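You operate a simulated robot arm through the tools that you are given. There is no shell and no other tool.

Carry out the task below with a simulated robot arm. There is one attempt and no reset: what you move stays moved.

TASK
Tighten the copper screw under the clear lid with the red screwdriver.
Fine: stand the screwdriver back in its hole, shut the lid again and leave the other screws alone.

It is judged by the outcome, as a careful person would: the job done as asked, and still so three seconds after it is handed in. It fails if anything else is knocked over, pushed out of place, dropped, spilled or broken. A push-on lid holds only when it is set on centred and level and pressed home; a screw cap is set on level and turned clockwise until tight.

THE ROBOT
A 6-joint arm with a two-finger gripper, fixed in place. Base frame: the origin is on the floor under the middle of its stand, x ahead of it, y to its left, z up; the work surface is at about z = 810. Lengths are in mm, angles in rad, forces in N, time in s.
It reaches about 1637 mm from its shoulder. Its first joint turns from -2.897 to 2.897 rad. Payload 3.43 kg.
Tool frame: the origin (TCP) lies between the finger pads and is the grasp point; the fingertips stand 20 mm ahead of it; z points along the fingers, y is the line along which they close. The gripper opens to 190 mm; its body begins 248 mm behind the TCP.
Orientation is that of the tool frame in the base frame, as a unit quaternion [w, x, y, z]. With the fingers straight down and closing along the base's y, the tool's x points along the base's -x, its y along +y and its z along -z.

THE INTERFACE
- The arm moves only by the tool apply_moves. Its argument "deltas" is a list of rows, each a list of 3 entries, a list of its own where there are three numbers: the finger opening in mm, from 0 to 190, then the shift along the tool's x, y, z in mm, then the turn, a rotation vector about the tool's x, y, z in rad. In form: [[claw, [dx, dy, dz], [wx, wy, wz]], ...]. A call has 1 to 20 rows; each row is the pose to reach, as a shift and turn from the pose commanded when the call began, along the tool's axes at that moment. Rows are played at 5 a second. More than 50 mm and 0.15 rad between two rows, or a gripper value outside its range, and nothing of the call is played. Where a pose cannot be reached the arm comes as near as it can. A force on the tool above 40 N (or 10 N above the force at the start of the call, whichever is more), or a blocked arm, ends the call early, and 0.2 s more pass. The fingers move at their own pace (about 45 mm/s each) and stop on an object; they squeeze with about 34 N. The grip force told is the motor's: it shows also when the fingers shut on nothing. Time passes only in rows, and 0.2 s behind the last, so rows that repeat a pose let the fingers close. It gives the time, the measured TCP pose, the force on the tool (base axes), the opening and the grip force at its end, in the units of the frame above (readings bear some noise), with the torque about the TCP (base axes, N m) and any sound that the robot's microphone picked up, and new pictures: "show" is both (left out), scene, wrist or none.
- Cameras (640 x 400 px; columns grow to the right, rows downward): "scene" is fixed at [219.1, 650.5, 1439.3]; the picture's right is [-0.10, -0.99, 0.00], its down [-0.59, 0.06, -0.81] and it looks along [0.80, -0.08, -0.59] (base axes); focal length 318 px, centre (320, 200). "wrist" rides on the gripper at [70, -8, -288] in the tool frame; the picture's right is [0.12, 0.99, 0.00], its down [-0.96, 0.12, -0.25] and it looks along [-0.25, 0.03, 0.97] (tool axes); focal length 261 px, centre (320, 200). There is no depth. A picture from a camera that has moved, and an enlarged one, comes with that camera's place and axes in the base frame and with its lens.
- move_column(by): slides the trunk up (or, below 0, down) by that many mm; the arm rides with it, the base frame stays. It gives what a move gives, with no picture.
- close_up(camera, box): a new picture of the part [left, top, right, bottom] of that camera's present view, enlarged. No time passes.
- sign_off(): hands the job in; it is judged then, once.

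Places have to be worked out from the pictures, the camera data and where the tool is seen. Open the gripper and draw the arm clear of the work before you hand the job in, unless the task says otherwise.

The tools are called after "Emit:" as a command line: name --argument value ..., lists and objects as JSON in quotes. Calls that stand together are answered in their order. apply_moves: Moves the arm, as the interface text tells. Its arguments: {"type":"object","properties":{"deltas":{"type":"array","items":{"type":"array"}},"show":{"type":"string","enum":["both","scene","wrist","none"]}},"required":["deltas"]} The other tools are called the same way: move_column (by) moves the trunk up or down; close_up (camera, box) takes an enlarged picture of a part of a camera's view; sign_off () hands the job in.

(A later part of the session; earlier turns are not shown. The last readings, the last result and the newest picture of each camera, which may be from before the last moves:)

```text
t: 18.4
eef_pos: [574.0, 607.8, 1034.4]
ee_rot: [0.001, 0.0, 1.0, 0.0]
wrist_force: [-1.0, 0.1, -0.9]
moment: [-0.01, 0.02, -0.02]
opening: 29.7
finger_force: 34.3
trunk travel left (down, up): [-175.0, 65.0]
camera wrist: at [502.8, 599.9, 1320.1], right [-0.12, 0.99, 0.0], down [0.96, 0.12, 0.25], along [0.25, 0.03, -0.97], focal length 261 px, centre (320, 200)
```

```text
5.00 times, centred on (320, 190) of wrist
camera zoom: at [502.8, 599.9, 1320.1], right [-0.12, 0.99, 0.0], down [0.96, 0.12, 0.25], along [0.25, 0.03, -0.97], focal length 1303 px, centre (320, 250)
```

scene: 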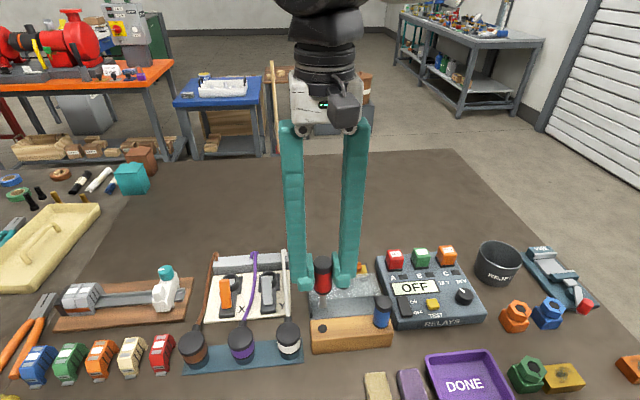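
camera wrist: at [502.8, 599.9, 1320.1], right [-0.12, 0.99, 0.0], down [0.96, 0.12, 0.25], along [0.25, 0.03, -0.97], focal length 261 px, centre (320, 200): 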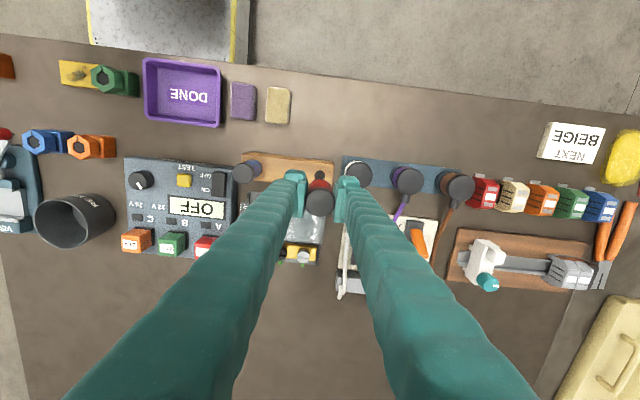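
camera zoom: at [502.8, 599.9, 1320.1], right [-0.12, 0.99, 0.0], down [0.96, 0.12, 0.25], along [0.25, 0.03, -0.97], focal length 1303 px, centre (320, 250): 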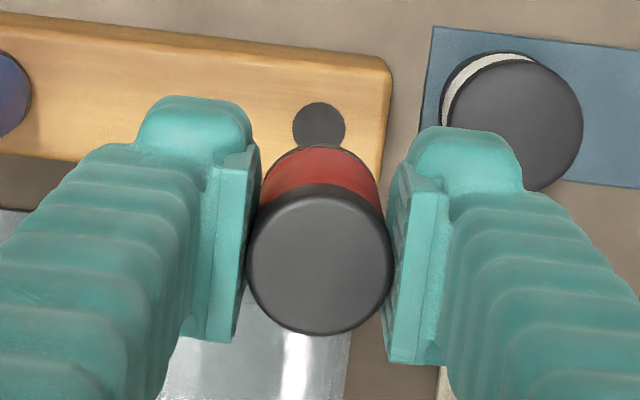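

The driver is out and its round hole is visible. I'll zoom on the blade to see its shape and orientation.

Emit:
close_up --camera "scene" --box '[310, 285, 340, 315]'

Emit:
close_up --camera "scene" --box '[295, 250, 345, 312]'

```text
13.33 times, centred on (325, 300) of scene
camera zoom: at [219.1, 650.5, 1439.3], right [-0.1, -0.99, 0.0], down [-0.59, 0.06, -0.81], along [0.8, -0.08, -0.59], focal length 4243 px, centre (253, -1133)
```

zoom: 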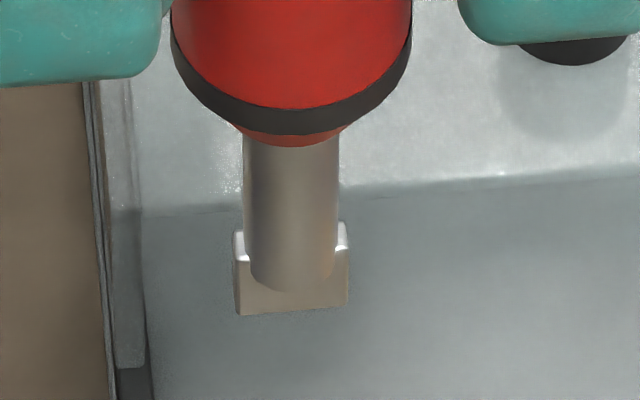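

```text
6.45 times, centred on (320, 281) of scene
camera zoom: at [219.1, 650.5, 1439.3], right [-0.1, -0.99, 0.0], down [-0.59, 0.06, -0.81], along [0.8, -0.08, -0.59], focal length 2053 px, centre (320, -323)
```

zoom: 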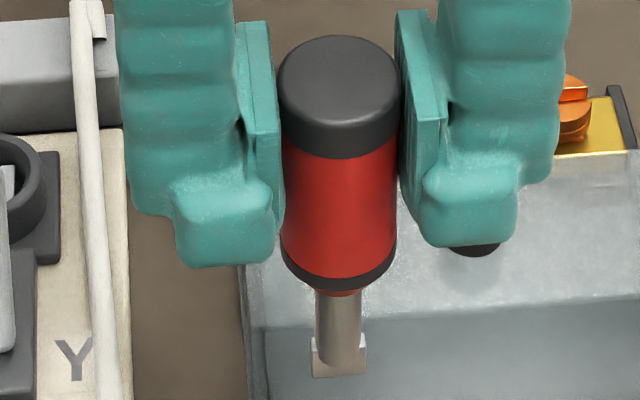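

The blade is flat, about 16 mm wide, lies along y like the slot, and its tip is about 100 mm below the TCP. I'll carry it over the copper screw and hover.

Emit:
apply_moves --deltas '[[20, [-28, -17, 0], [0, 0, 0]], [20, [-56, -34, 0], [0, 0, 0]], [20, [-84, -51, 0], [0, 0, 0]], [20, [-112, -68, 0], [0, 0, 0]], [20, [-140, -85, 0], [0, 0, 0]], [20, [-167, -102, 10], [0, 0, 0]], [20, [-167, -102, 30], [0, 0, 0]], [20, [-167, -102, 48], [0, 0, 0]], [20, [-167, -102, 48], [0, 0, 0]], [20, [-167, -102, 48], [0, 0, 0]]]' --show "both"

Emit:
close_up --camera "scene" --box '[320, 200, 400, 280]'

Emit:
close_up --camera "wrist" --box '[260, 150, 380, 230]'

```text
t: 20.6
eef_pos: [739.9, 506.0, 983.6]
ee_rot: [-0.001, 0.0, 1.0, -0.001]
wrist_force: [0.2, 0.5, -1.3]
moment: [-0.02, 0.01, 0.02]
opening: 29.3
finger_force: 34.1
trunk travel left (down, up): [-175.0, 65.0]
camera wrist: at [669.8, 498.2, 1271.4], right [-0.12, 0.99, 0.0], down [0.96, 0.12, 0.25], along [0.25, 0.03, -0.97], focal length 261 px, centre (320, 200)
```

scene: 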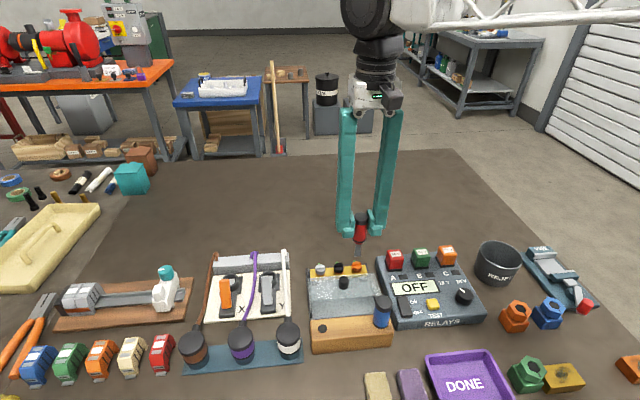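
wrist: 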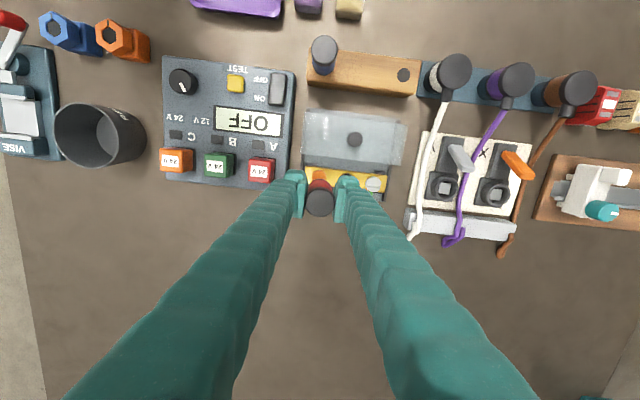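

```text
5.00 times, centred on (360, 240) of scene
camera zoom: at [219.1, 650.5, 1439.3], right [-0.1, -0.99, 0.0], down [-0.59, 0.06, -0.81], along [0.8, -0.08, -0.59], focal length 1591 px, centre (120, 0)
```

zoom: 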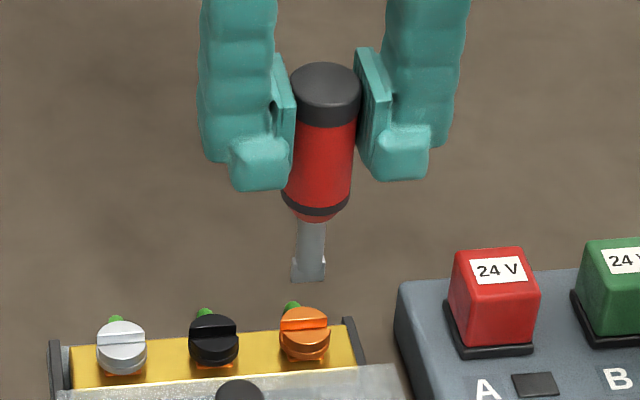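

```text
5.00 times, centred on (320, 190) of wrist
camera zoom: at [669.8, 498.2, 1271.4], right [-0.12, 0.99, 0.0], down [0.96, 0.12, 0.25], along [0.25, 0.03, -0.97], focal length 1303 px, centre (320, 250)
```

zoom: 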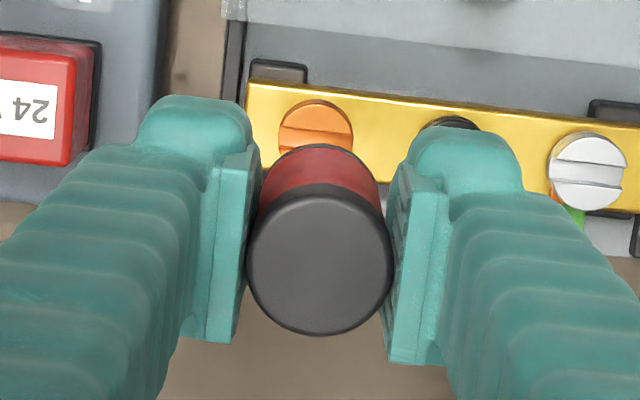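

I'm hovering above the copper screw. I'll zoom on the blade tip and screw together to measure the offset.

Emit:
close_up --camera "scene" --box '[340, 240, 380, 275]'

Emit:
close_up --camera "wrist" --box '[300, 160, 345, 190]'

```text
11.43 times, centred on (360, 258) of scene
camera zoom: at [219.1, 650.5, 1439.3], right [-0.1, -0.99, 0.0], down [-0.59, 0.06, -0.81], along [0.8, -0.08, -0.59], focal length 3637 px, centre (-137, -457)
```

zoom: 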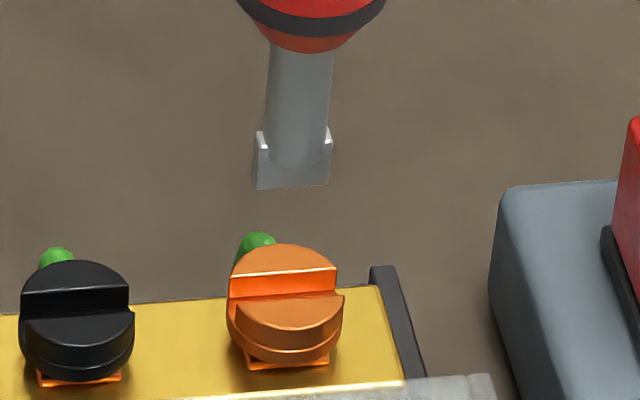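

```text
13.33 times, centred on (322, 175) of wrist
camera zoom: at [669.8, 498.2, 1271.4], right [-0.12, 0.99, 0.0], down [0.96, 0.12, 0.25], along [0.25, 0.03, -0.97], focal length 3475 px, centre (287, 533)
```

zoom: 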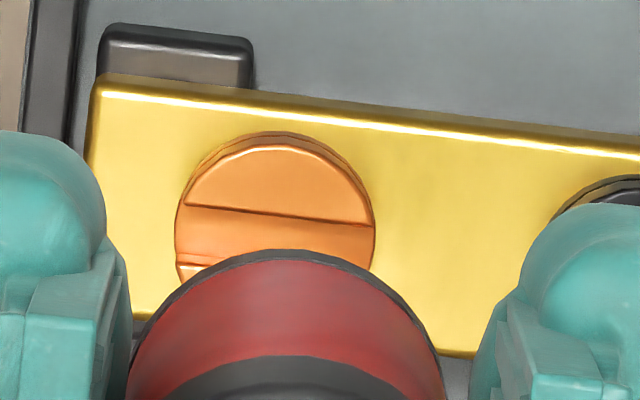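

The tip is about 1 mm too far +y and 0.6 mm short in x. I'll correct that and lower until the tip is just above the head, then look again.

Emit:
apply_moves --deltas '[[20, [-0.6, -1.0, 8], [0, 0, 0]], [20, [-0.6, -1.0, 16], [0, 0, 0]], [20, [-0.6, -1.0, 24], [0, 0, 0]], [20, [-0.6, -1.0, 24], [0, 0, 0]], [20, [-0.6, -1.0, 24], [0, 0, 0]]]' --show "none"

Emit:
close_up --camera "scene" --box '[340, 240, 380, 275]'

Emit:
close_up --camera "wrist" --box '[290, 160, 350, 200]'

```text
t: 21.8
eef_pos: [742.0, 504.6, 960.2]
ee_rot: [0.0, 0.0, 1.0, 0.0]
wrist_force: [0.7, -0.8, -1.5]
moment: [0.03, -0.02, 0.0]
opening: 29.5
finger_force: 34.6
trunk travel left (down, up): [-175.0, 65.0]
```

```text
11.43 times, centred on (360, 258) of scene
camera zoom: at [219.1, 650.5, 1439.3], right [-0.1, -0.99, 0.0], down [-0.59, 0.06, -0.81], along [0.8, -0.08, -0.59], focal length 3637 px, centre (-137, -457)
```

zoom: 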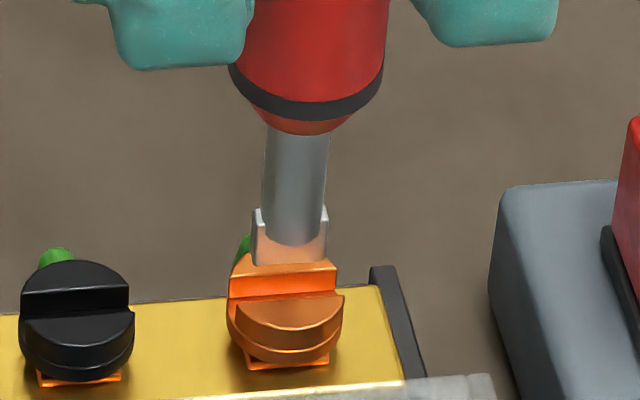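

```text
10.00 times, centred on (320, 180) of wrist
camera zoom: at [670.8, 497.0, 1247.3], right [-0.12, 0.99, 0.0], down [0.96, 0.12, 0.25], along [0.25, 0.03, -0.97], focal length 2606 px, centre (320, 400)
```

zoom: 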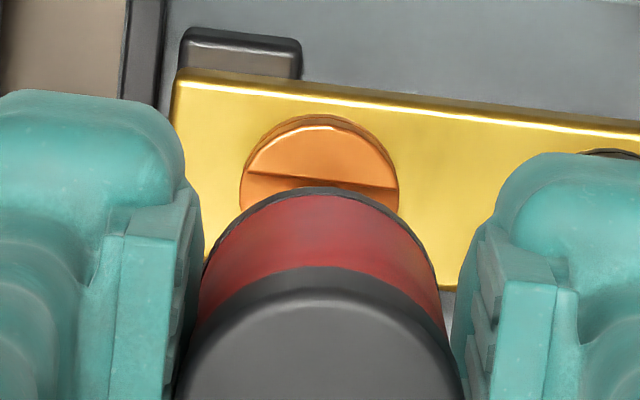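

The tip is at z≈861, centred on the head in y, with the blade parallel to the slot. I'll lower 11 mm slowly so the tip enters the slot, and check the force.

Emit:
apply_moves --deltas '[[20, [0, 0, 3], [0, 0, 0]], [20, [0, 0, 5], [0, 0, 0]], [20, [0, 0, 7], [0, 0, 0]], [20, [0, 0, 8.5], [0, 0, 0]], [20, [0, 0, 10], [0, 0, 0]], [20, [0, 0, 11], [0, 0, 0]], [20, [0, 0, 11], [0, 0, 0]]]' --show "none"

Emit:
close_up --camera "scene" --box '[340, 245, 380, 280]'

Emit:
close_up --camera "wrist" --box '[290, 160, 350, 200]'

```text
t: 23.4
eef_pos: [739.9, 504.8, 949.6]
ee_rot: [-0.001, 0.0, 1.0, -0.001]
wrist_force: [-9.6, -0.6, -4.1]
moment: [0.02, 0.89, 0.0]
opening: 29.4
finger_force: 33.8
trunk travel left (down, up): [-175.0, 65.0]
```

```text
11.43 times, centred on (360, 262) of scene
camera zoom: at [219.1, 650.5, 1439.3], right [-0.1, -0.99, 0.0], down [-0.59, 0.06, -0.81], along [0.8, -0.08, -0.59], focal length 3637 px, centre (-137, -514)
```

zoom: 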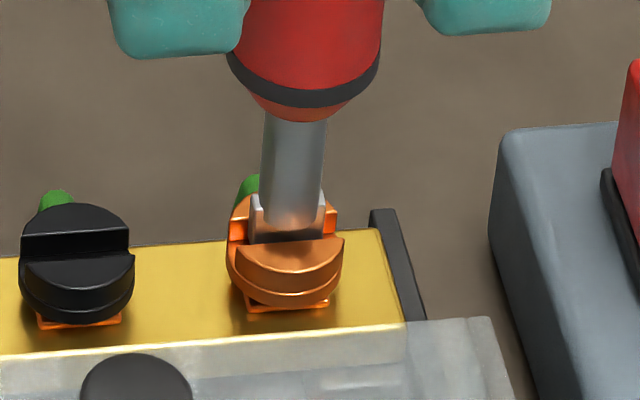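

```text
10.00 times, centred on (320, 180) of wrist
camera zoom: at [670.1, 497.2, 1236.2], right [-0.12, 0.99, 0.0], down [0.96, 0.12, 0.25], along [0.24, 0.03, -0.97], focal length 2606 px, centre (320, 400)
```

zoom: 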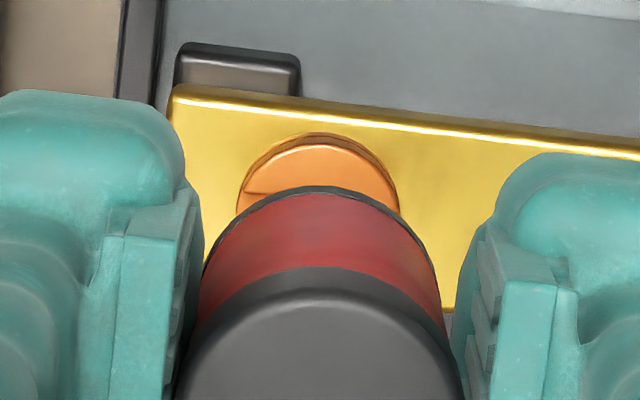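

The blade is in the slot, and the −9.6 N side force shows it pressing the +x wall. I'll back off in −x by 0.8 mm and re-check.

Emit:
apply_moves --deltas '[[20, [0.4, 0, 0], [0, 0, 0]], [20, [0.8, 0, 0], [0, 0, 0]], [20, [0.8, 0, 0], [0, 0, 0]]]' --show "none"

```text
t: 24.2
eef_pos: [739.4, 504.8, 950.4]
ee_rot: [0.0, 0.001, 1.0, 0.0]
wrist_force: [-6.7, 1.3, -3.6]
moment: [0.11, 0.74, -0.01]
opening: 29.3
finger_force: 34.0
trunk travel left (down, up): [-175.0, 65.0]
```

Emit:
apply_moves --deltas '[[20, [0.6, 0, 0], [0, 0, 0]], [20, [1.2, 0, 0], [0, 0, 0]], [20, [1.2, 0, 0], [0, 0, 0]]]' --show "none"

```text
t: 25.0
eef_pos: [739.9, 504.4, 950.3]
ee_rot: [0.0, 0.001, 1.0, 0.0]
wrist_force: [0.5, 0.1, -1.4]
moment: [0.0, 0.02, 0.01]
opening: 29.5
finger_force: 33.7
trunk travel left (down, up): [-175.0, 65.0]
```

Sorry for skipping the note on that last call: the extra 1.2 mm brought side force to about zero, so the blade now sits freely in the slot. Next I'll lower in small steps to bottom it in the slot with light pressure.

Emit:
apply_moves --deltas '[[20, [0, 0, 0.7], [0, 0, 0]], [20, [0, 0, 1.4], [0, 0, 0]], [20, [0, 0, 2.0], [0, 0, 0]], [20, [0, 0, 2.0], [0, 0, 0]]]' --show "none"

Emit:
close_up --camera "scene" --box '[340, 245, 380, 280]'

```text
t: 26.0
eef_pos: [739.1, 505.9, 948.0]
ee_rot: [0.0, -0.001, 1.0, 0.0]
wrist_force: [0.3, 1.0, -0.7]
moment: [-0.01, 0.01, -0.01]
opening: 29.4
finger_force: 33.8
trunk travel left (down, up): [-175.0, 65.0]
```

```text
11.43 times, centred on (360, 262) of scene
camera zoom: at [219.1, 650.5, 1439.3], right [-0.1, -0.99, 0.0], down [-0.59, 0.06, -0.81], along [0.8, -0.08, -0.59], focal length 3637 px, centre (-137, -514)
```

zoom: 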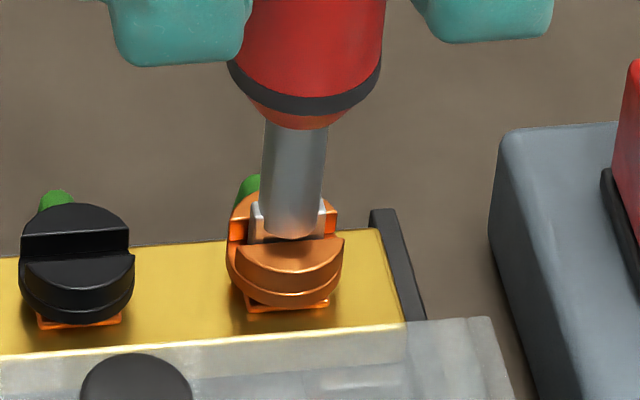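

There's no vertical contact yet. I'll lower a bit further in small steps until I feel the slot floor.

Emit:
apply_moves --deltas '[[20, [0, 0, 0.7], [0, 0, 0]], [20, [0, 0, 1.4], [0, 0, 0]], [20, [0, 0, 2.0], [0, 0, 0]], [20, [0, 0, 2.0], [0, 0, 0]]]' --show "none"

Emit:
close_up --camera "scene" --box '[345, 250, 375, 275]'

```text
t: 27.0
eef_pos: [739.5, 504.9, 946.6]
ee_rot: [0.0, 0.0, 1.0, 0.0]
wrist_force: [0.3, -0.5, 12.9]
moment: [0.01, -0.02, 0.02]
opening: 29.6
finger_force: 33.8
trunk travel left (down, up): [-175.0, 65.0]
```

```text
16.00 times, centred on (360, 262) of scene
camera zoom: at [219.1, 650.5, 1439.3], right [-0.1, -0.99, 0.0], down [-0.59, 0.06, -0.81], along [0.8, -0.08, -0.59], focal length 5092 px, centre (-320, -800)
```

zoom: 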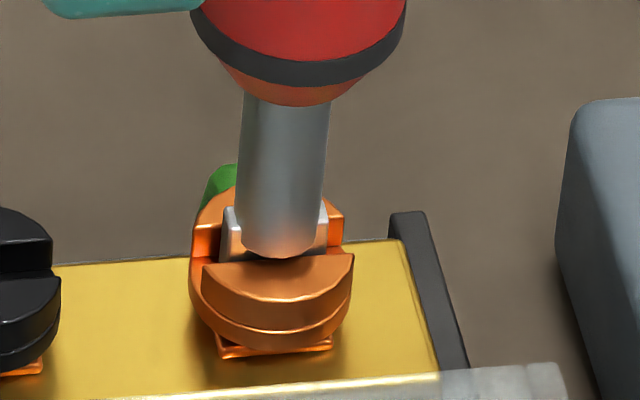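

I have contact at 12.9 N downward and the blade is fully seated. I'll turn clockwise (+wz about the downward tool z) in small steps and watch the torque.

Emit:
apply_moves --deltas '[[20, [0, 0, 0], [0, 0, 0.08]], [20, [0, 0, 0], [0, 0, 0.16]], [20, [0, 0, 0], [0, 0, 0.24]], [20, [0, 0, 0], [0, 0, 0.32]], [20, [0, 0, 0], [0, 0, 0.4]], [20, [0, 0, 0], [0, 0, 0.4]]]' --show "none"

Emit:
close_up --camera "scene" --box '[335, 235, 385, 280]'

```text
t: 28.4
eef_pos: [739.6, 506.5, 946.4]
ee_rot: [-0.001, 0.199, 0.98, 0.0]
wrist_force: [0.8, 0.1, 22.7]
moment: [-0.04, -0.05, -0.03]
opening: 29.3
finger_force: 33.7
trunk travel left (down, up): [-175.0, 65.0]
```

```text
8.89 times, centred on (360, 258) of scene
camera zoom: at [219.1, 650.5, 1439.3], right [-0.1, -0.99, 0.0], down [-0.59, 0.06, -0.81], along [0.8, -0.08, -0.59], focal length 2829 px, centre (-36, -311)
```

zoom: 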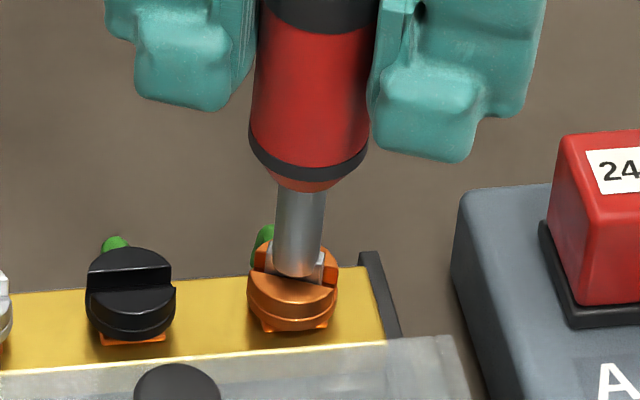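

The screw turned with the driver and there's no notable resisting torque yet, though downward force crept up to 23 N. I'll ease up 0.6 mm and continue clockwise.

Emit:
apply_moves --deltas '[[20, [0, 0, -0.6], [0, 0, 0]], [20, [0, 0, -0.6], [0, 0, 0.1]], [20, [0, 0, -0.6], [0, 0, 0.2]], [20, [0, 0, -0.6], [0, 0, 0.3]], [20, [0, 0, -0.6], [0, 0, 0.4]], [20, [0, 0, -0.6], [0, 0, 0.4]]]' --show "none"

Emit:
close_up --camera "scene" --box '[335, 235, 385, 280]'

```text
t: 29.8
eef_pos: [738.9, 505.2, 947.6]
ee_rot: [0.0, 0.39, 0.921, 0.0]
wrist_force: [0.1, 0.7, 14.5]
moment: [0.01, 0.07, 0.02]
opening: 29.5
finger_force: 33.9
trunk travel left (down, up): [-175.0, 65.0]
```

```text
8.89 times, centred on (360, 258) of scene
camera zoom: at [219.1, 650.5, 1439.3], right [-0.1, -0.99, 0.0], down [-0.59, 0.06, -0.81], along [0.8, -0.08, -0.59], focal length 2829 px, centre (-36, -311)
```

zoom: 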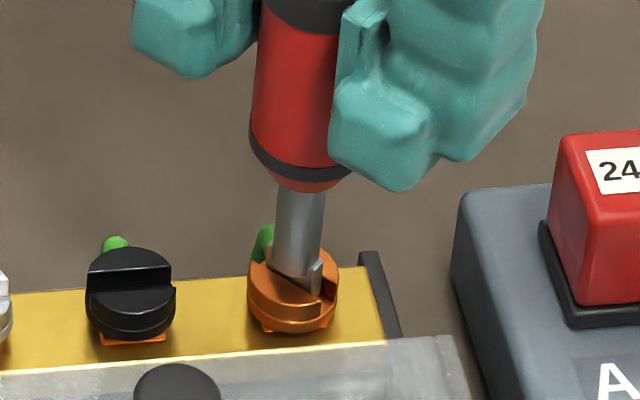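

The slot follows the blade (about 0.8 rad so far) with little torque. I'll continue clockwise.

Emit:
apply_moves --deltas '[[20, [0, 0, 0], [0, 0, 0.1]], [20, [0, 0, 0], [0, 0, 0.2]], [20, [0, 0, 0], [0, 0, 0.3]], [20, [0, 0, 0], [0, 0, 0.4]], [20, [0, 0, 0], [0, 0, 0.4]]]' --show "none"

Emit:
close_up --camera "scene" --box '[335, 235, 385, 280]'

```text
t: 31.0
eef_pos: [739.2, 504.8, 947.3]
ee_rot: [0.0, 0.565, 0.825, 0.0]
wrist_force: [0.2, 1.3, 8.0]
moment: [0.12, 0.06, 0.02]
opening: 29.4
finger_force: 34.2
trunk travel left (down, up): [-175.0, 65.0]
```

```text
8.89 times, centred on (360, 258) of scene
camera zoom: at [219.1, 650.5, 1439.3], right [-0.1, -0.99, 0.0], down [-0.59, 0.06, -0.81], along [0.8, -0.08, -0.59], focal length 2829 px, centre (-36, -311)
```

zoom: 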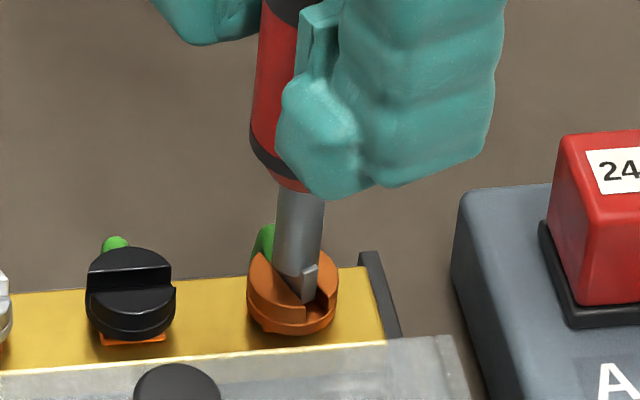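

Downward force is easing, so the head is going down as it turns. I'll continue clockwise with a slight follow-down.

Emit:
apply_moves --deltas '[[20, [0, 0, 0.1], [0, 0, 0.1]], [20, [0, 0, 0.2], [0, 0, 0.2]], [20, [0, 0, 0.3], [0, 0, 0.3]], [20, [0, 0, 0.3], [0, 0, 0.4]], [20, [0, 0, 0.3], [0, 0, 0.4]]]' --show "none"

Emit:
close_up --camera "scene" --box '[335, 235, 385, 280]'

```text
t: 32.2
eef_pos: [739.9, 505.5, 946.8]
ee_rot: [-0.001, 0.718, 0.696, 0.0]
wrist_force: [1.5, 0.6, 7.5]
moment: [0.03, 0.0, -0.02]
opening: 29.6
finger_force: 34.8
trunk travel left (down, up): [-175.0, 65.0]
```

```text
8.89 times, centred on (360, 258) of scene
camera zoom: at [219.1, 650.5, 1439.3], right [-0.1, -0.99, 0.0], down [-0.59, 0.06, -0.81], along [0.8, -0.08, -0.59], focal length 2829 px, centre (-36, -311)
```

zoom: 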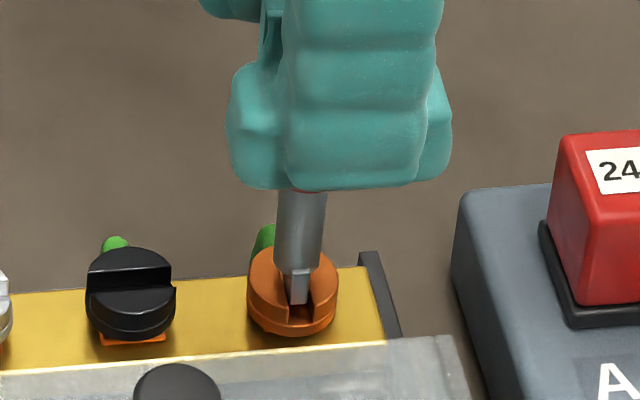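

The slot is now along x (about 1.6 rad turned) and still no torque. I'll continue clockwise.

Emit:
apply_moves --deltas '[[20, [0, 0, 0.1], [0, 0, 0.1]], [20, [0, 0, 0.2], [0, 0, 0.2]], [20, [0, 0, 0.3], [0, 0, 0.3]], [20, [0, 0, 0.3], [0, 0, 0.4]], [20, [0, 0, 0.3], [0, 0, 0.4]]]' --show "none"

Emit:
close_up --camera "scene" --box '[335, 235, 385, 280]'

```text
t: 33.4
eef_pos: [739.6, 505.1, 943.9]
ee_rot: [0.0, 0.842, 0.54, 0.0]
wrist_force: [0.1, -0.2, 0.1]
moment: [0.01, -0.02, 0.01]
opening: 27.5
finger_force: 34.2
trunk travel left (down, up): [-175.0, 65.0]
```

```text
8.89 times, centred on (360, 258) of scene
camera zoom: at [219.1, 650.5, 1439.3], right [-0.1, -0.99, 0.0], down [-0.59, 0.06, -0.81], along [0.8, -0.08, -0.59], focal length 2829 px, centre (-36, -311)
```

zoom: 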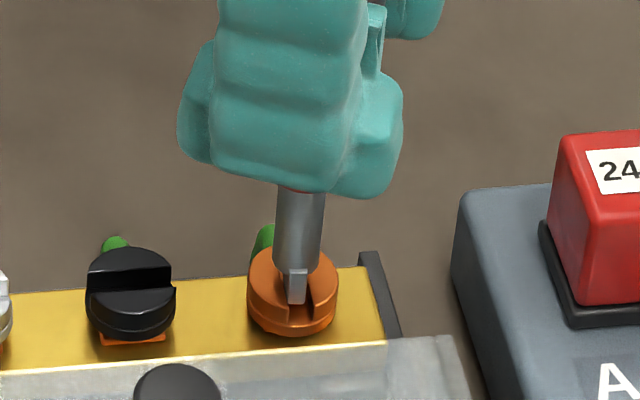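

The grip opening changed to 27.5 mm, the contact force went to zero and the blade stopped turning, so the screw may have tightened and the handle slipped in the grip. I'll look closely before doing anything else.

Emit:
close_up --camera "wrist" --box '[260, 150, 380, 230]'

Emit:
close_up --camera "scene" --box '[330, 200, 400, 280]'

Emit:
close_up --camera "scene" --box '[345, 250, 375, 275]'

```text
5.00 times, centred on (320, 190) of wrist
camera zoom: at [761.0, 572.7, 1232.3], right [0.95, -0.31, 0.0], down [-0.3, -0.92, 0.25], along [-0.08, -0.24, -0.97], focal length 1303 px, centre (320, 250)
```

zoom: 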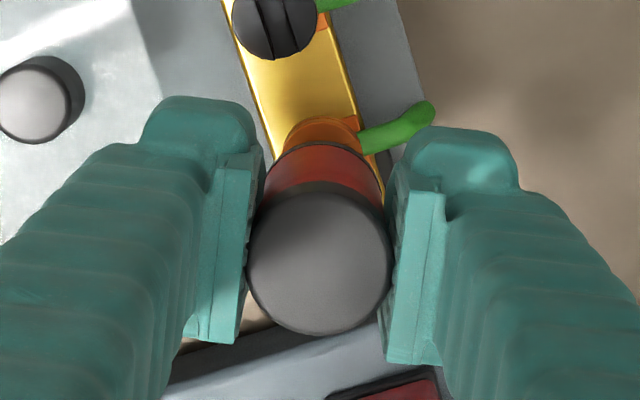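

```text
5.00 times, centred on (365, 240) of scene
camera zoom: at [219.1, 650.5, 1439.3], right [-0.1, -0.99, 0.0], down [-0.59, 0.06, -0.81], along [0.8, -0.08, -0.59], focal length 1591 px, centre (95, 0)
```

zoom: 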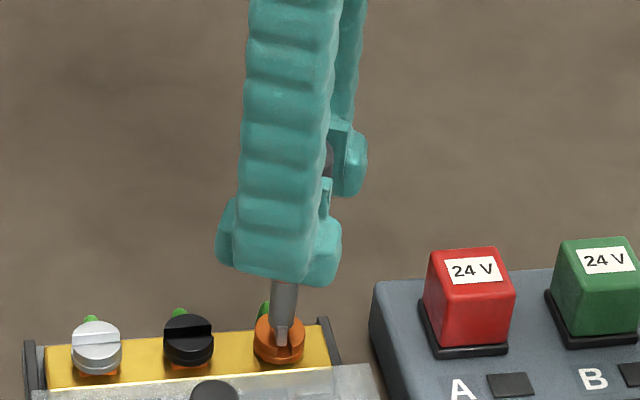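

```text
16.00 times, centred on (360, 262) of scene
camera zoom: at [219.1, 650.5, 1439.3], right [-0.1, -0.99, 0.0], down [-0.59, 0.06, -0.81], along [0.8, -0.08, -0.59], focal length 5092 px, centre (-320, -800)
```

zoom: 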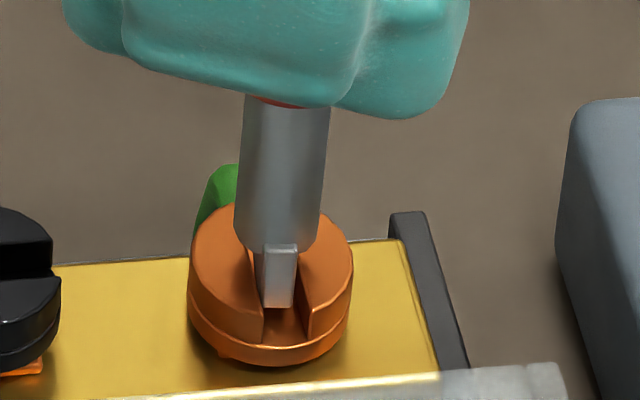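

The slot now lies along x at roughly a quarter turn or a bit more, while the gripper turned about 0.4 rad further, which fits the screw reaching its stop. To confirm, I'll press lightly and make a small clockwise turn while reading the torque.

Emit:
apply_moves --deltas '[[20, [0, 0, 0.8], [0, 0, 0.0]], [20, [0, 0, 1.5], [0, 0, 0.0]], [20, [0, 0, 1.5], [0, 0, 0.05]], [20, [0, 0, 1.5], [0, 0, 0.1]]]' --show "none"

Emit:
close_up --camera "scene" --box '[345, 250, 375, 275]'

```text
t: 34.4
eef_pos: [739.3, 505.7, 945.5]
ee_rot: [0.0, 0.868, 0.497, 0.0]
wrist_force: [0.8, 0.0, 9.1]
moment: [0.04, -0.02, 0.04]
opening: 25.5
finger_force: 34.1
trunk travel left (down, up): [-175.0, 65.0]
```

```text
16.00 times, centred on (360, 262) of scene
camera zoom: at [219.1, 650.5, 1439.3], right [-0.1, -0.99, 0.0], down [-0.59, 0.06, -0.81], along [0.8, -0.08, -0.59], focal length 5092 px, centre (-320, -800)
```

zoom: 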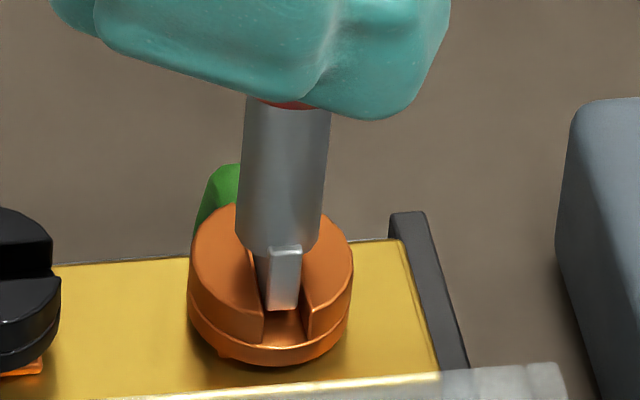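

The opening dropped again to 25.5 mm, so the handle is shifting in the grip. I'll stop turning and inspect the grip.

Emit:
close_up --camera "wrist" --box '[270, 160, 370, 225]'

Emit:
close_up --camera "scene" --box '[335, 205, 385, 265]'

```text
6.15 times, centred on (320, 192) of wrist
camera zoom: at [767.4, 570.0, 1231.7], right [0.92, -0.4, 0.0], down [-0.39, -0.89, 0.25], along [-0.1, -0.23, -0.97], focal length 1604 px, centre (320, 246)
```

zoom: 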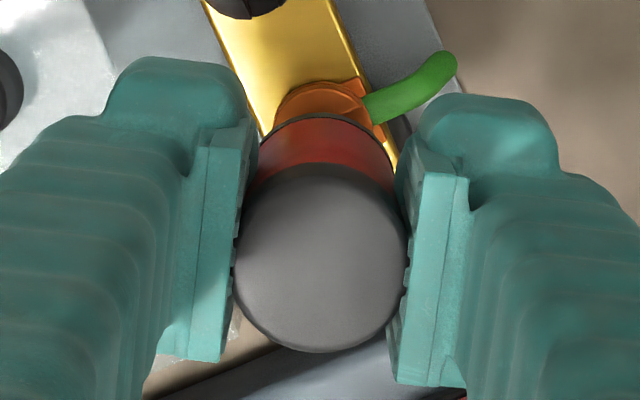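

```text
6.67 times, centred on (360, 235) of scene
camera zoom: at [219.1, 650.5, 1439.3], right [-0.1, -0.99, 0.0], down [-0.59, 0.06, -0.81], along [0.8, -0.08, -0.59], focal length 2122 px, centre (53, -33)
```

zoom: 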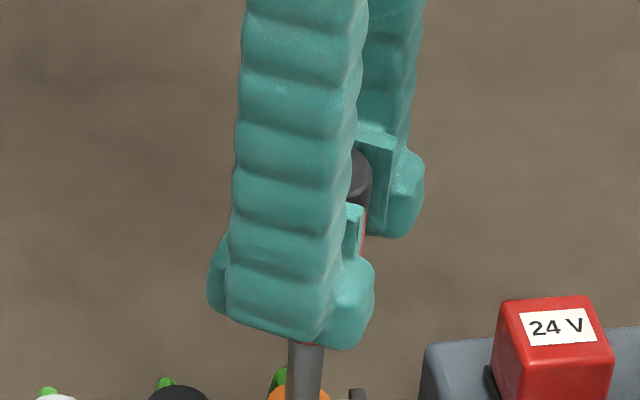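

The opening seems to follow a many-sided handle that was first held across its corners (29.5 mm) and is now settling onto its flats (25.5 mm), a firmer grip. I'll continue with small clockwise turns and watch torque and slot angle.

Emit:
apply_moves --deltas '[[20, [0, 0, 0], [0, 0, 0.05]], [20, [0, 0, 0], [0, 0, 0.1]], [20, [0, 0, 0], [0, 0, 0.15]]]' --show "none"

Emit:
close_up --camera "scene" --box '[345, 250, 375, 275]'

```text
t: 35.2
eef_pos: [738.9, 505.1, 943.7]
ee_rot: [0.001, 0.903, 0.43, 0.0]
wrist_force: [0.1, 0.1, 12.1]
moment: [0.08, -0.01, 0.35]
opening: 25.7
finger_force: 33.8
trunk travel left (down, up): [-175.0, 65.0]
```

```text
16.00 times, centred on (360, 262) of scene
camera zoom: at [219.1, 650.5, 1439.3], right [-0.1, -0.99, 0.0], down [-0.59, 0.06, -0.81], along [0.8, -0.08, -0.59], focal length 5092 px, centre (-320, -800)
```

zoom: 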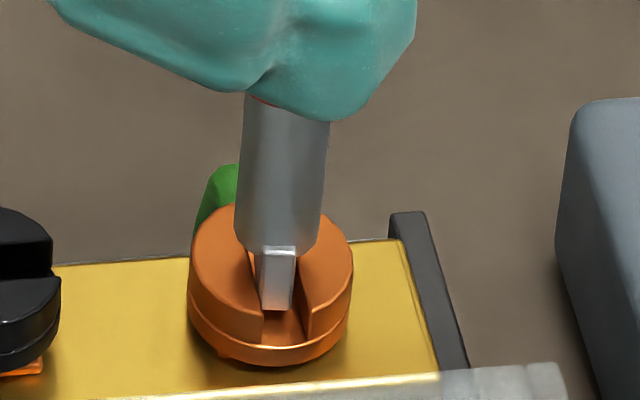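

Now there's a clear resisting torque of 0.35 N·m and the slot isn't turning, so the screw has come up tight. I'll apply a little more clockwise turn to make sure it's firmly tightened.

Emit:
apply_moves --deltas '[[20, [0, 0, 0], [0, 0, 0.05]], [20, [0, 0, 0], [0, 0, 0.1]], [20, [0, 0, 0], [0, 0, 0.1]]]' --show "none"

Emit:
close_up --camera "scene" --box '[345, 250, 375, 275]'

Emit:
close_up --camera "scene" --box '[310, 250, 380, 280]'

```text
t: 36.0
eef_pos: [738.7, 504.8, 945.2]
ee_rot: [0.001, 0.923, 0.385, 0.0]
wrist_force: [1.4, -0.5, 8.4]
moment: [0.2, -0.1, 0.75]
opening: 26.5
finger_force: 34.0
trunk travel left (down, up): [-175.0, 65.0]
```

```text
16.00 times, centred on (360, 262) of scene
camera zoom: at [219.1, 650.5, 1439.3], right [-0.1, -0.99, 0.0], down [-0.59, 0.06, -0.81], along [0.8, -0.08, -0.59], focal length 5092 px, centre (-320, -800)
```

zoom: 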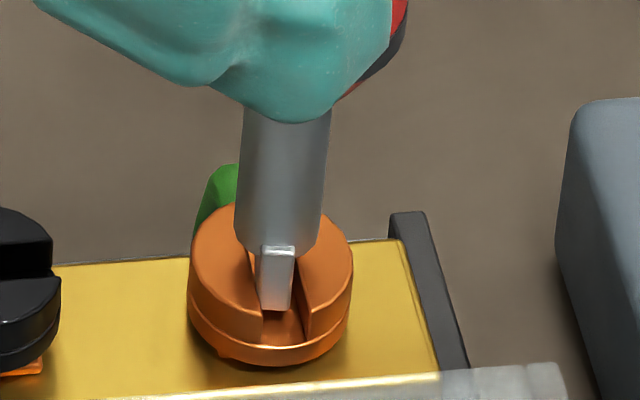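

```text
9.14 times, centred on (345, 265) of scene
camera zoom: at [219.1, 650.5, 1439.3], right [-0.1, -0.99, 0.0], down [-0.59, 0.06, -0.81], along [0.8, -0.08, -0.59], focal length 2910 px, centre (91, -394)
```

zoom: 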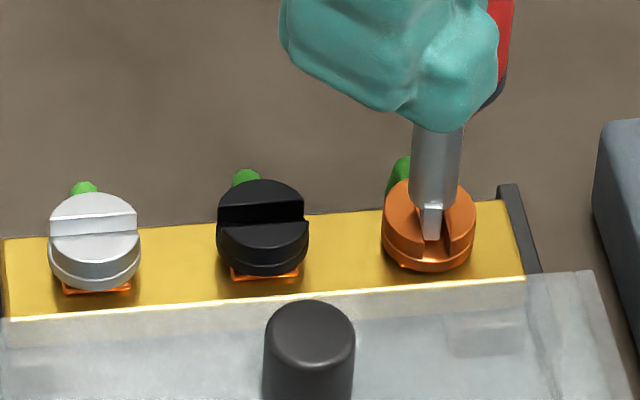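

At 0.75 N·m the slot no longer moves, so the screw is tight. I'll relax the twist slightly to take off the torque without turning the screw back, before lifting.

Emit:
apply_moves --deltas '[[20, [0, 0, 0], [0, 0, -0.05]], [20, [0, 0, 0], [0, 0, -0.1]], [20, [0, 0, -0.8], [0, 0, -0.1]]]' --show "none"

```text
t: 36.8
eef_pos: [739.0, 505.0, 944.4]
ee_rot: [0.0, 0.902, 0.431, -0.001]
wrist_force: [0.9, -1.4, -0.1]
moment: [-0.07, -0.07, 0.14]
opening: 25.9
finger_force: 33.5
trunk travel left (down, up): [-175.0, 65.0]
```

Torque is down to 0.14 N·m. I'll relax a touch more and lift the driver straight up out of the slot.

Emit:
apply_moves --deltas '[[20, [0, 0, -0.5], [0, 0, -0.03]], [20, [0, 0, -3], [0, 0, -0.03]], [20, [0, 0, -8], [0, 0, -0.03]], [20, [0, 0, -18], [0, 0, -0.03]], [20, [0, 0, -35], [0, 0, -0.03]], [20, [0, 0, -60], [0, 0, -0.03]], [20, [0, 0, -85], [0, 0, -0.03]], [20, [0, 0, -85], [0, 0, -0.03]]]' --show "both"

Emit:
close_up --camera "scene" --box '[310, 240, 380, 280]'

Emit:
close_up --camera "scene" --box '[330, 190, 390, 260]'

```text
t: 38.6
eef_pos: [739.3, 504.1, 1030.0]
ee_rot: [0.0, 0.896, 0.445, 0.001]
wrist_force: [0.3, -0.1, -0.3]
moment: [0.02, 0.0, 0.0]
opening: 25.7
finger_force: 33.7
trunk travel left (down, up): [-175.0, 65.0]
camera wrist: at [774.5, 565.9, 1317.2], right [0.86, -0.51, 0.0], down [-0.49, -0.84, 0.25], along [-0.13, -0.21, -0.97], focal length 261 px, centre (320, 200)
```

scene: 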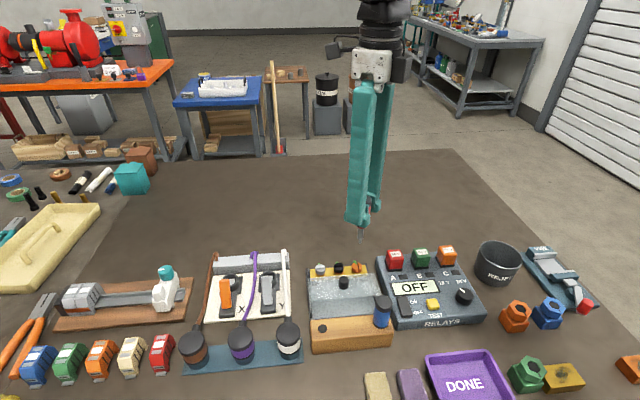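
wrist: 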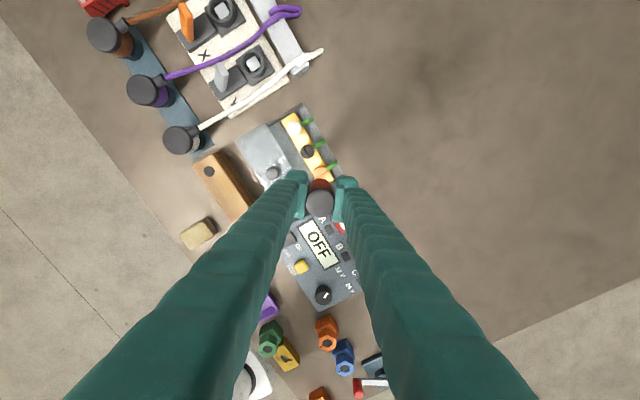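

```text
9.14 times, centred on (345, 260) of scene
camera zoom: at [219.1, 650.5, 1439.3], right [-0.1, -0.99, 0.0], down [-0.59, 0.06, -0.81], along [0.8, -0.08, -0.59], focal length 2910 px, centre (91, -349)
```

zoom: 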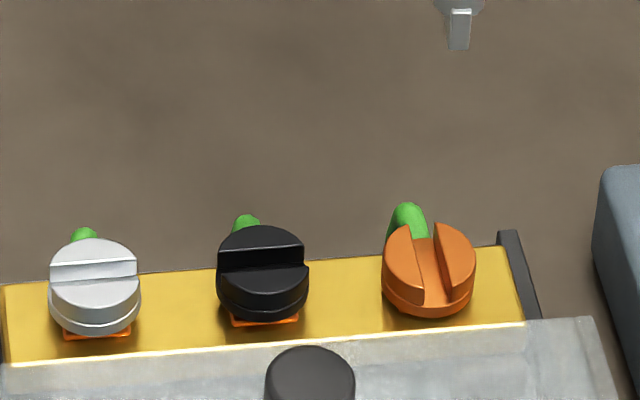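

```text
5.71 times, centred on (360, 225) of scene
camera zoom: at [219.1, 650.5, 1439.3], right [-0.1, -0.99, 0.0], down [-0.59, 0.06, -0.81], along [0.8, -0.08, -0.59], focal length 1818 px, centre (91, 57)
```

zoom: 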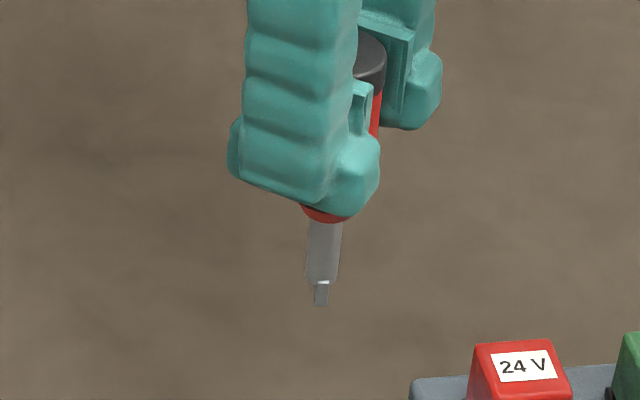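

The copper screw head is now seated lower and its slot has turned just over a quarter turn, while the other screws are untouched. I'll rotate the gripper back to its original yaw in free air.

Emit:
apply_moves --deltas '[[20, [0, 0, 0], [0, 0, -0.13]], [20, [0, 0, 0], [0, 0, -0.26]], [20, [0, 0, 0], [0, 0, -0.39]], [20, [0, 0, 0], [0, 0, -0.52]], [20, [0, 0, 0], [0, 0, -0.65]], [20, [0, 0, 0], [0, 0, -0.78]], [20, [0, 0, 0], [0, 0, -0.91]], [20, [0, 0, 0], [0, 0, -1.04]], [20, [0, 0, 0], [0, 0, -1.17]], [20, [0, 0, 0], [0, 0, -1.3]], [20, [0, 0, 0], [0, 0, -1.43]], [20, [0, 0, 0], [0, 0, -1.56]], [20, [0, 0, 0], [0, 0, -1.69]], [20, [0, 0, 0], [0, 0, -1.82]], [20, [0, 0, 0], [0, 0, -1.95]], [20, [0, 0, 0], [0, 0, -2.08]], [20, [0, 0, 0], [0, 0, -2.16]], [20, [0, 0, 0], [0, 0, -2.22]], [20, [0, 0, 0], [0, 0, -2.22]]]' --show "both"

Emit:
close_up --camera "scene" --box '[330, 190, 390, 260]'

Emit:
close_up --camera "wrist" --box '[260, 150, 380, 230]'

```text
t: 42.6
eef_pos: [738.9, 506.0, 1029.6]
ee_rot: [0.0, -0.001, 1.0, 0.0]
wrist_force: [0.1, 0.2, -0.7]
moment: [0.01, -0.02, -0.03]
opening: 25.6
finger_force: 33.9
trunk travel left (down, up): [-175.0, 65.0]
camera wrist: at [668.8, 496.9, 1316.7], right [-0.12, 0.99, 0.0], down [0.96, 0.12, 0.25], along [0.25, 0.03, -0.97], focal length 261 px, centre (320, 200)
```

scene: 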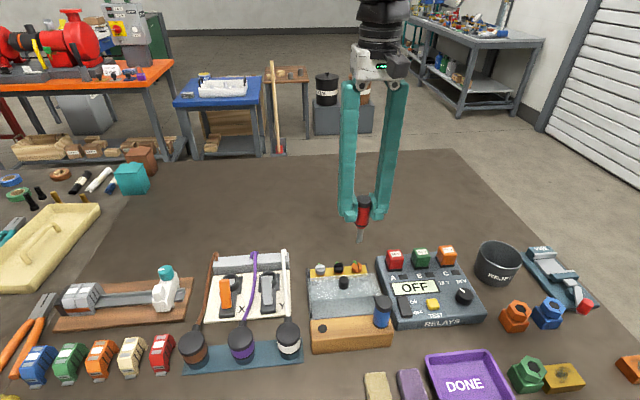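
wrist: 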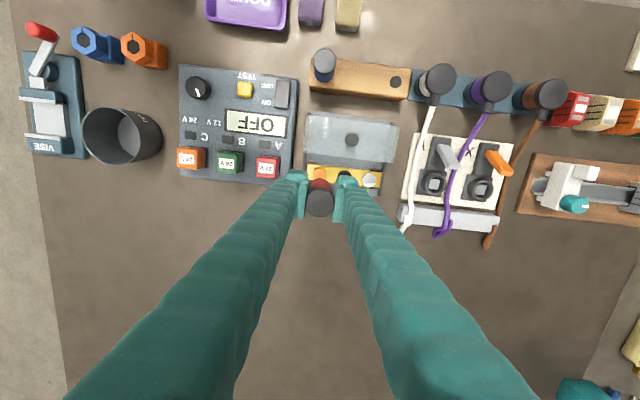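

```text
5.71 times, centred on (360, 225) of scene
camera zoom: at [219.1, 650.5, 1439.3], right [-0.1, -0.99, 0.0], down [-0.59, 0.06, -0.81], along [0.8, -0.08, -0.59], focal length 1818 px, centre (91, 57)
```

zoom: 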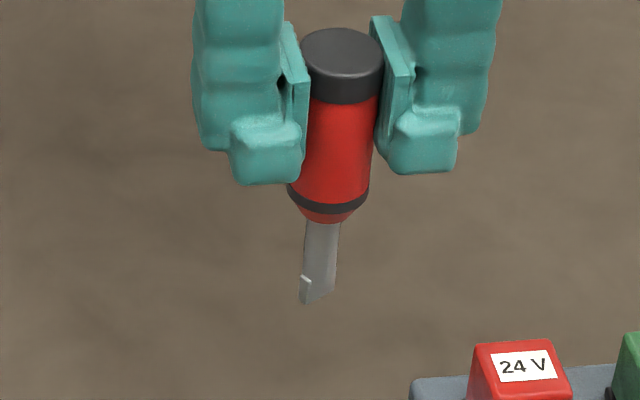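

```text
5.00 times, centred on (320, 190) of wrist
camera zoom: at [668.8, 496.9, 1316.7], right [-0.12, 0.99, 0.0], down [0.96, 0.12, 0.25], along [0.25, 0.03, -0.97], focal length 1303 px, centre (320, 250)
```

zoom: 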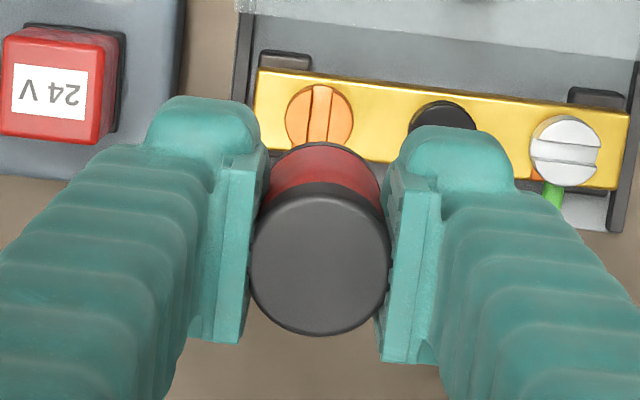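

The driver is upright in the grip, with only its yaw changed, which a round hole doesn't mind. I'll carry it back above its hole at the same height.

Emit:
apply_moves --deltas '[[20, [28, 17.4, 0], [0, 0, 0]], [20, [56, 34.8, 0], [0, 0, 0]], [20, [84, 52.2, 0], [0, 0, 0]], [20, [112, 69.7, 0], [0, 0, 0]], [20, [140, 87, 0], [0, 0, 0]], [20, [155, 96.4, 0], [0, 0, 0]], [20, [165.6, 103, 0], [0, 0, 0]], [20, [165.6, 103, 0], [0, 0, 0]], [20, [165.6, 103, 0], [0, 0, 0]]]' --show "both"

Emit:
close_up --camera "scene" --box '[295, 280, 355, 340]'

Emit:
close_up --camera "wrist" --box '[280, 155, 360, 215]'

```text
t: 44.6
eef_pos: [574.3, 606.6, 1029.7]
ee_rot: [-0.001, 0.0, 1.0, 0.0]
wrist_force: [0.2, -0.1, -1.4]
moment: [-0.01, 0.01, 0.02]
opening: 25.8
finger_force: 34.1
trunk travel left (down, up): [-175.0, 65.0]
camera wrist: at [503.1, 599.0, 1316.8], right [-0.12, 0.99, 0.0], down [0.96, 0.12, 0.25], along [0.25, 0.03, -0.97], focal length 261 px, centre (320, 200)
```

scene: 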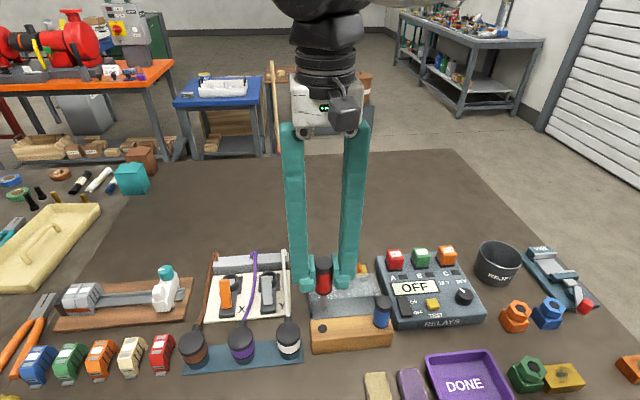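
wrist: 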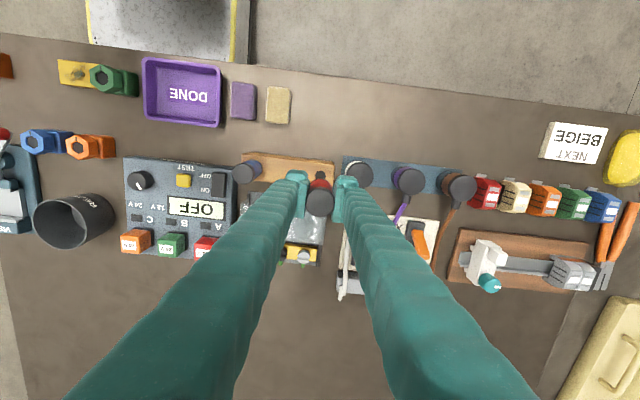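

```text
6.67 times, centred on (325, 310) of scene
camera zoom: at [219.1, 650.5, 1439.3], right [-0.1, -0.99, 0.0], down [-0.59, 0.06, -0.81], along [0.8, -0.08, -0.59], focal length 2122 px, centre (287, -533)
```

zoom: 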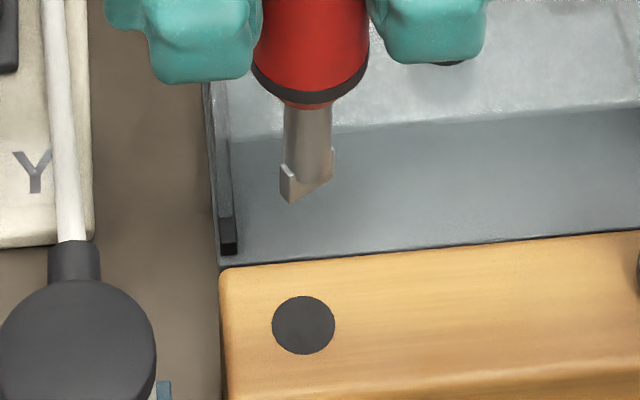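

```text
6.67 times, centred on (320, 185) of wrist
camera zoom: at [503.1, 599.0, 1316.8], right [-0.12, 0.99, 0.0], down [0.96, 0.12, 0.25], along [0.25, 0.03, -0.97], focal length 1738 px, centre (320, 300)
```

zoom: 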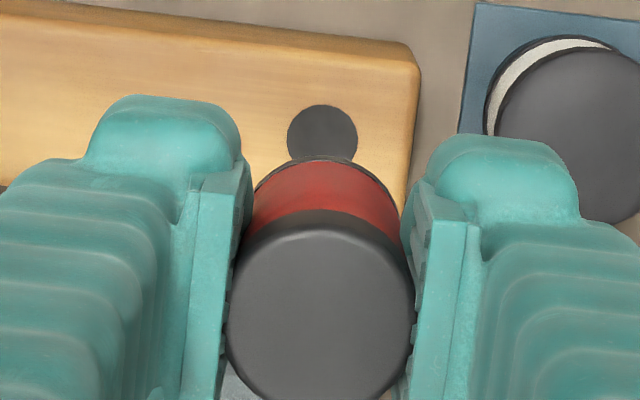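

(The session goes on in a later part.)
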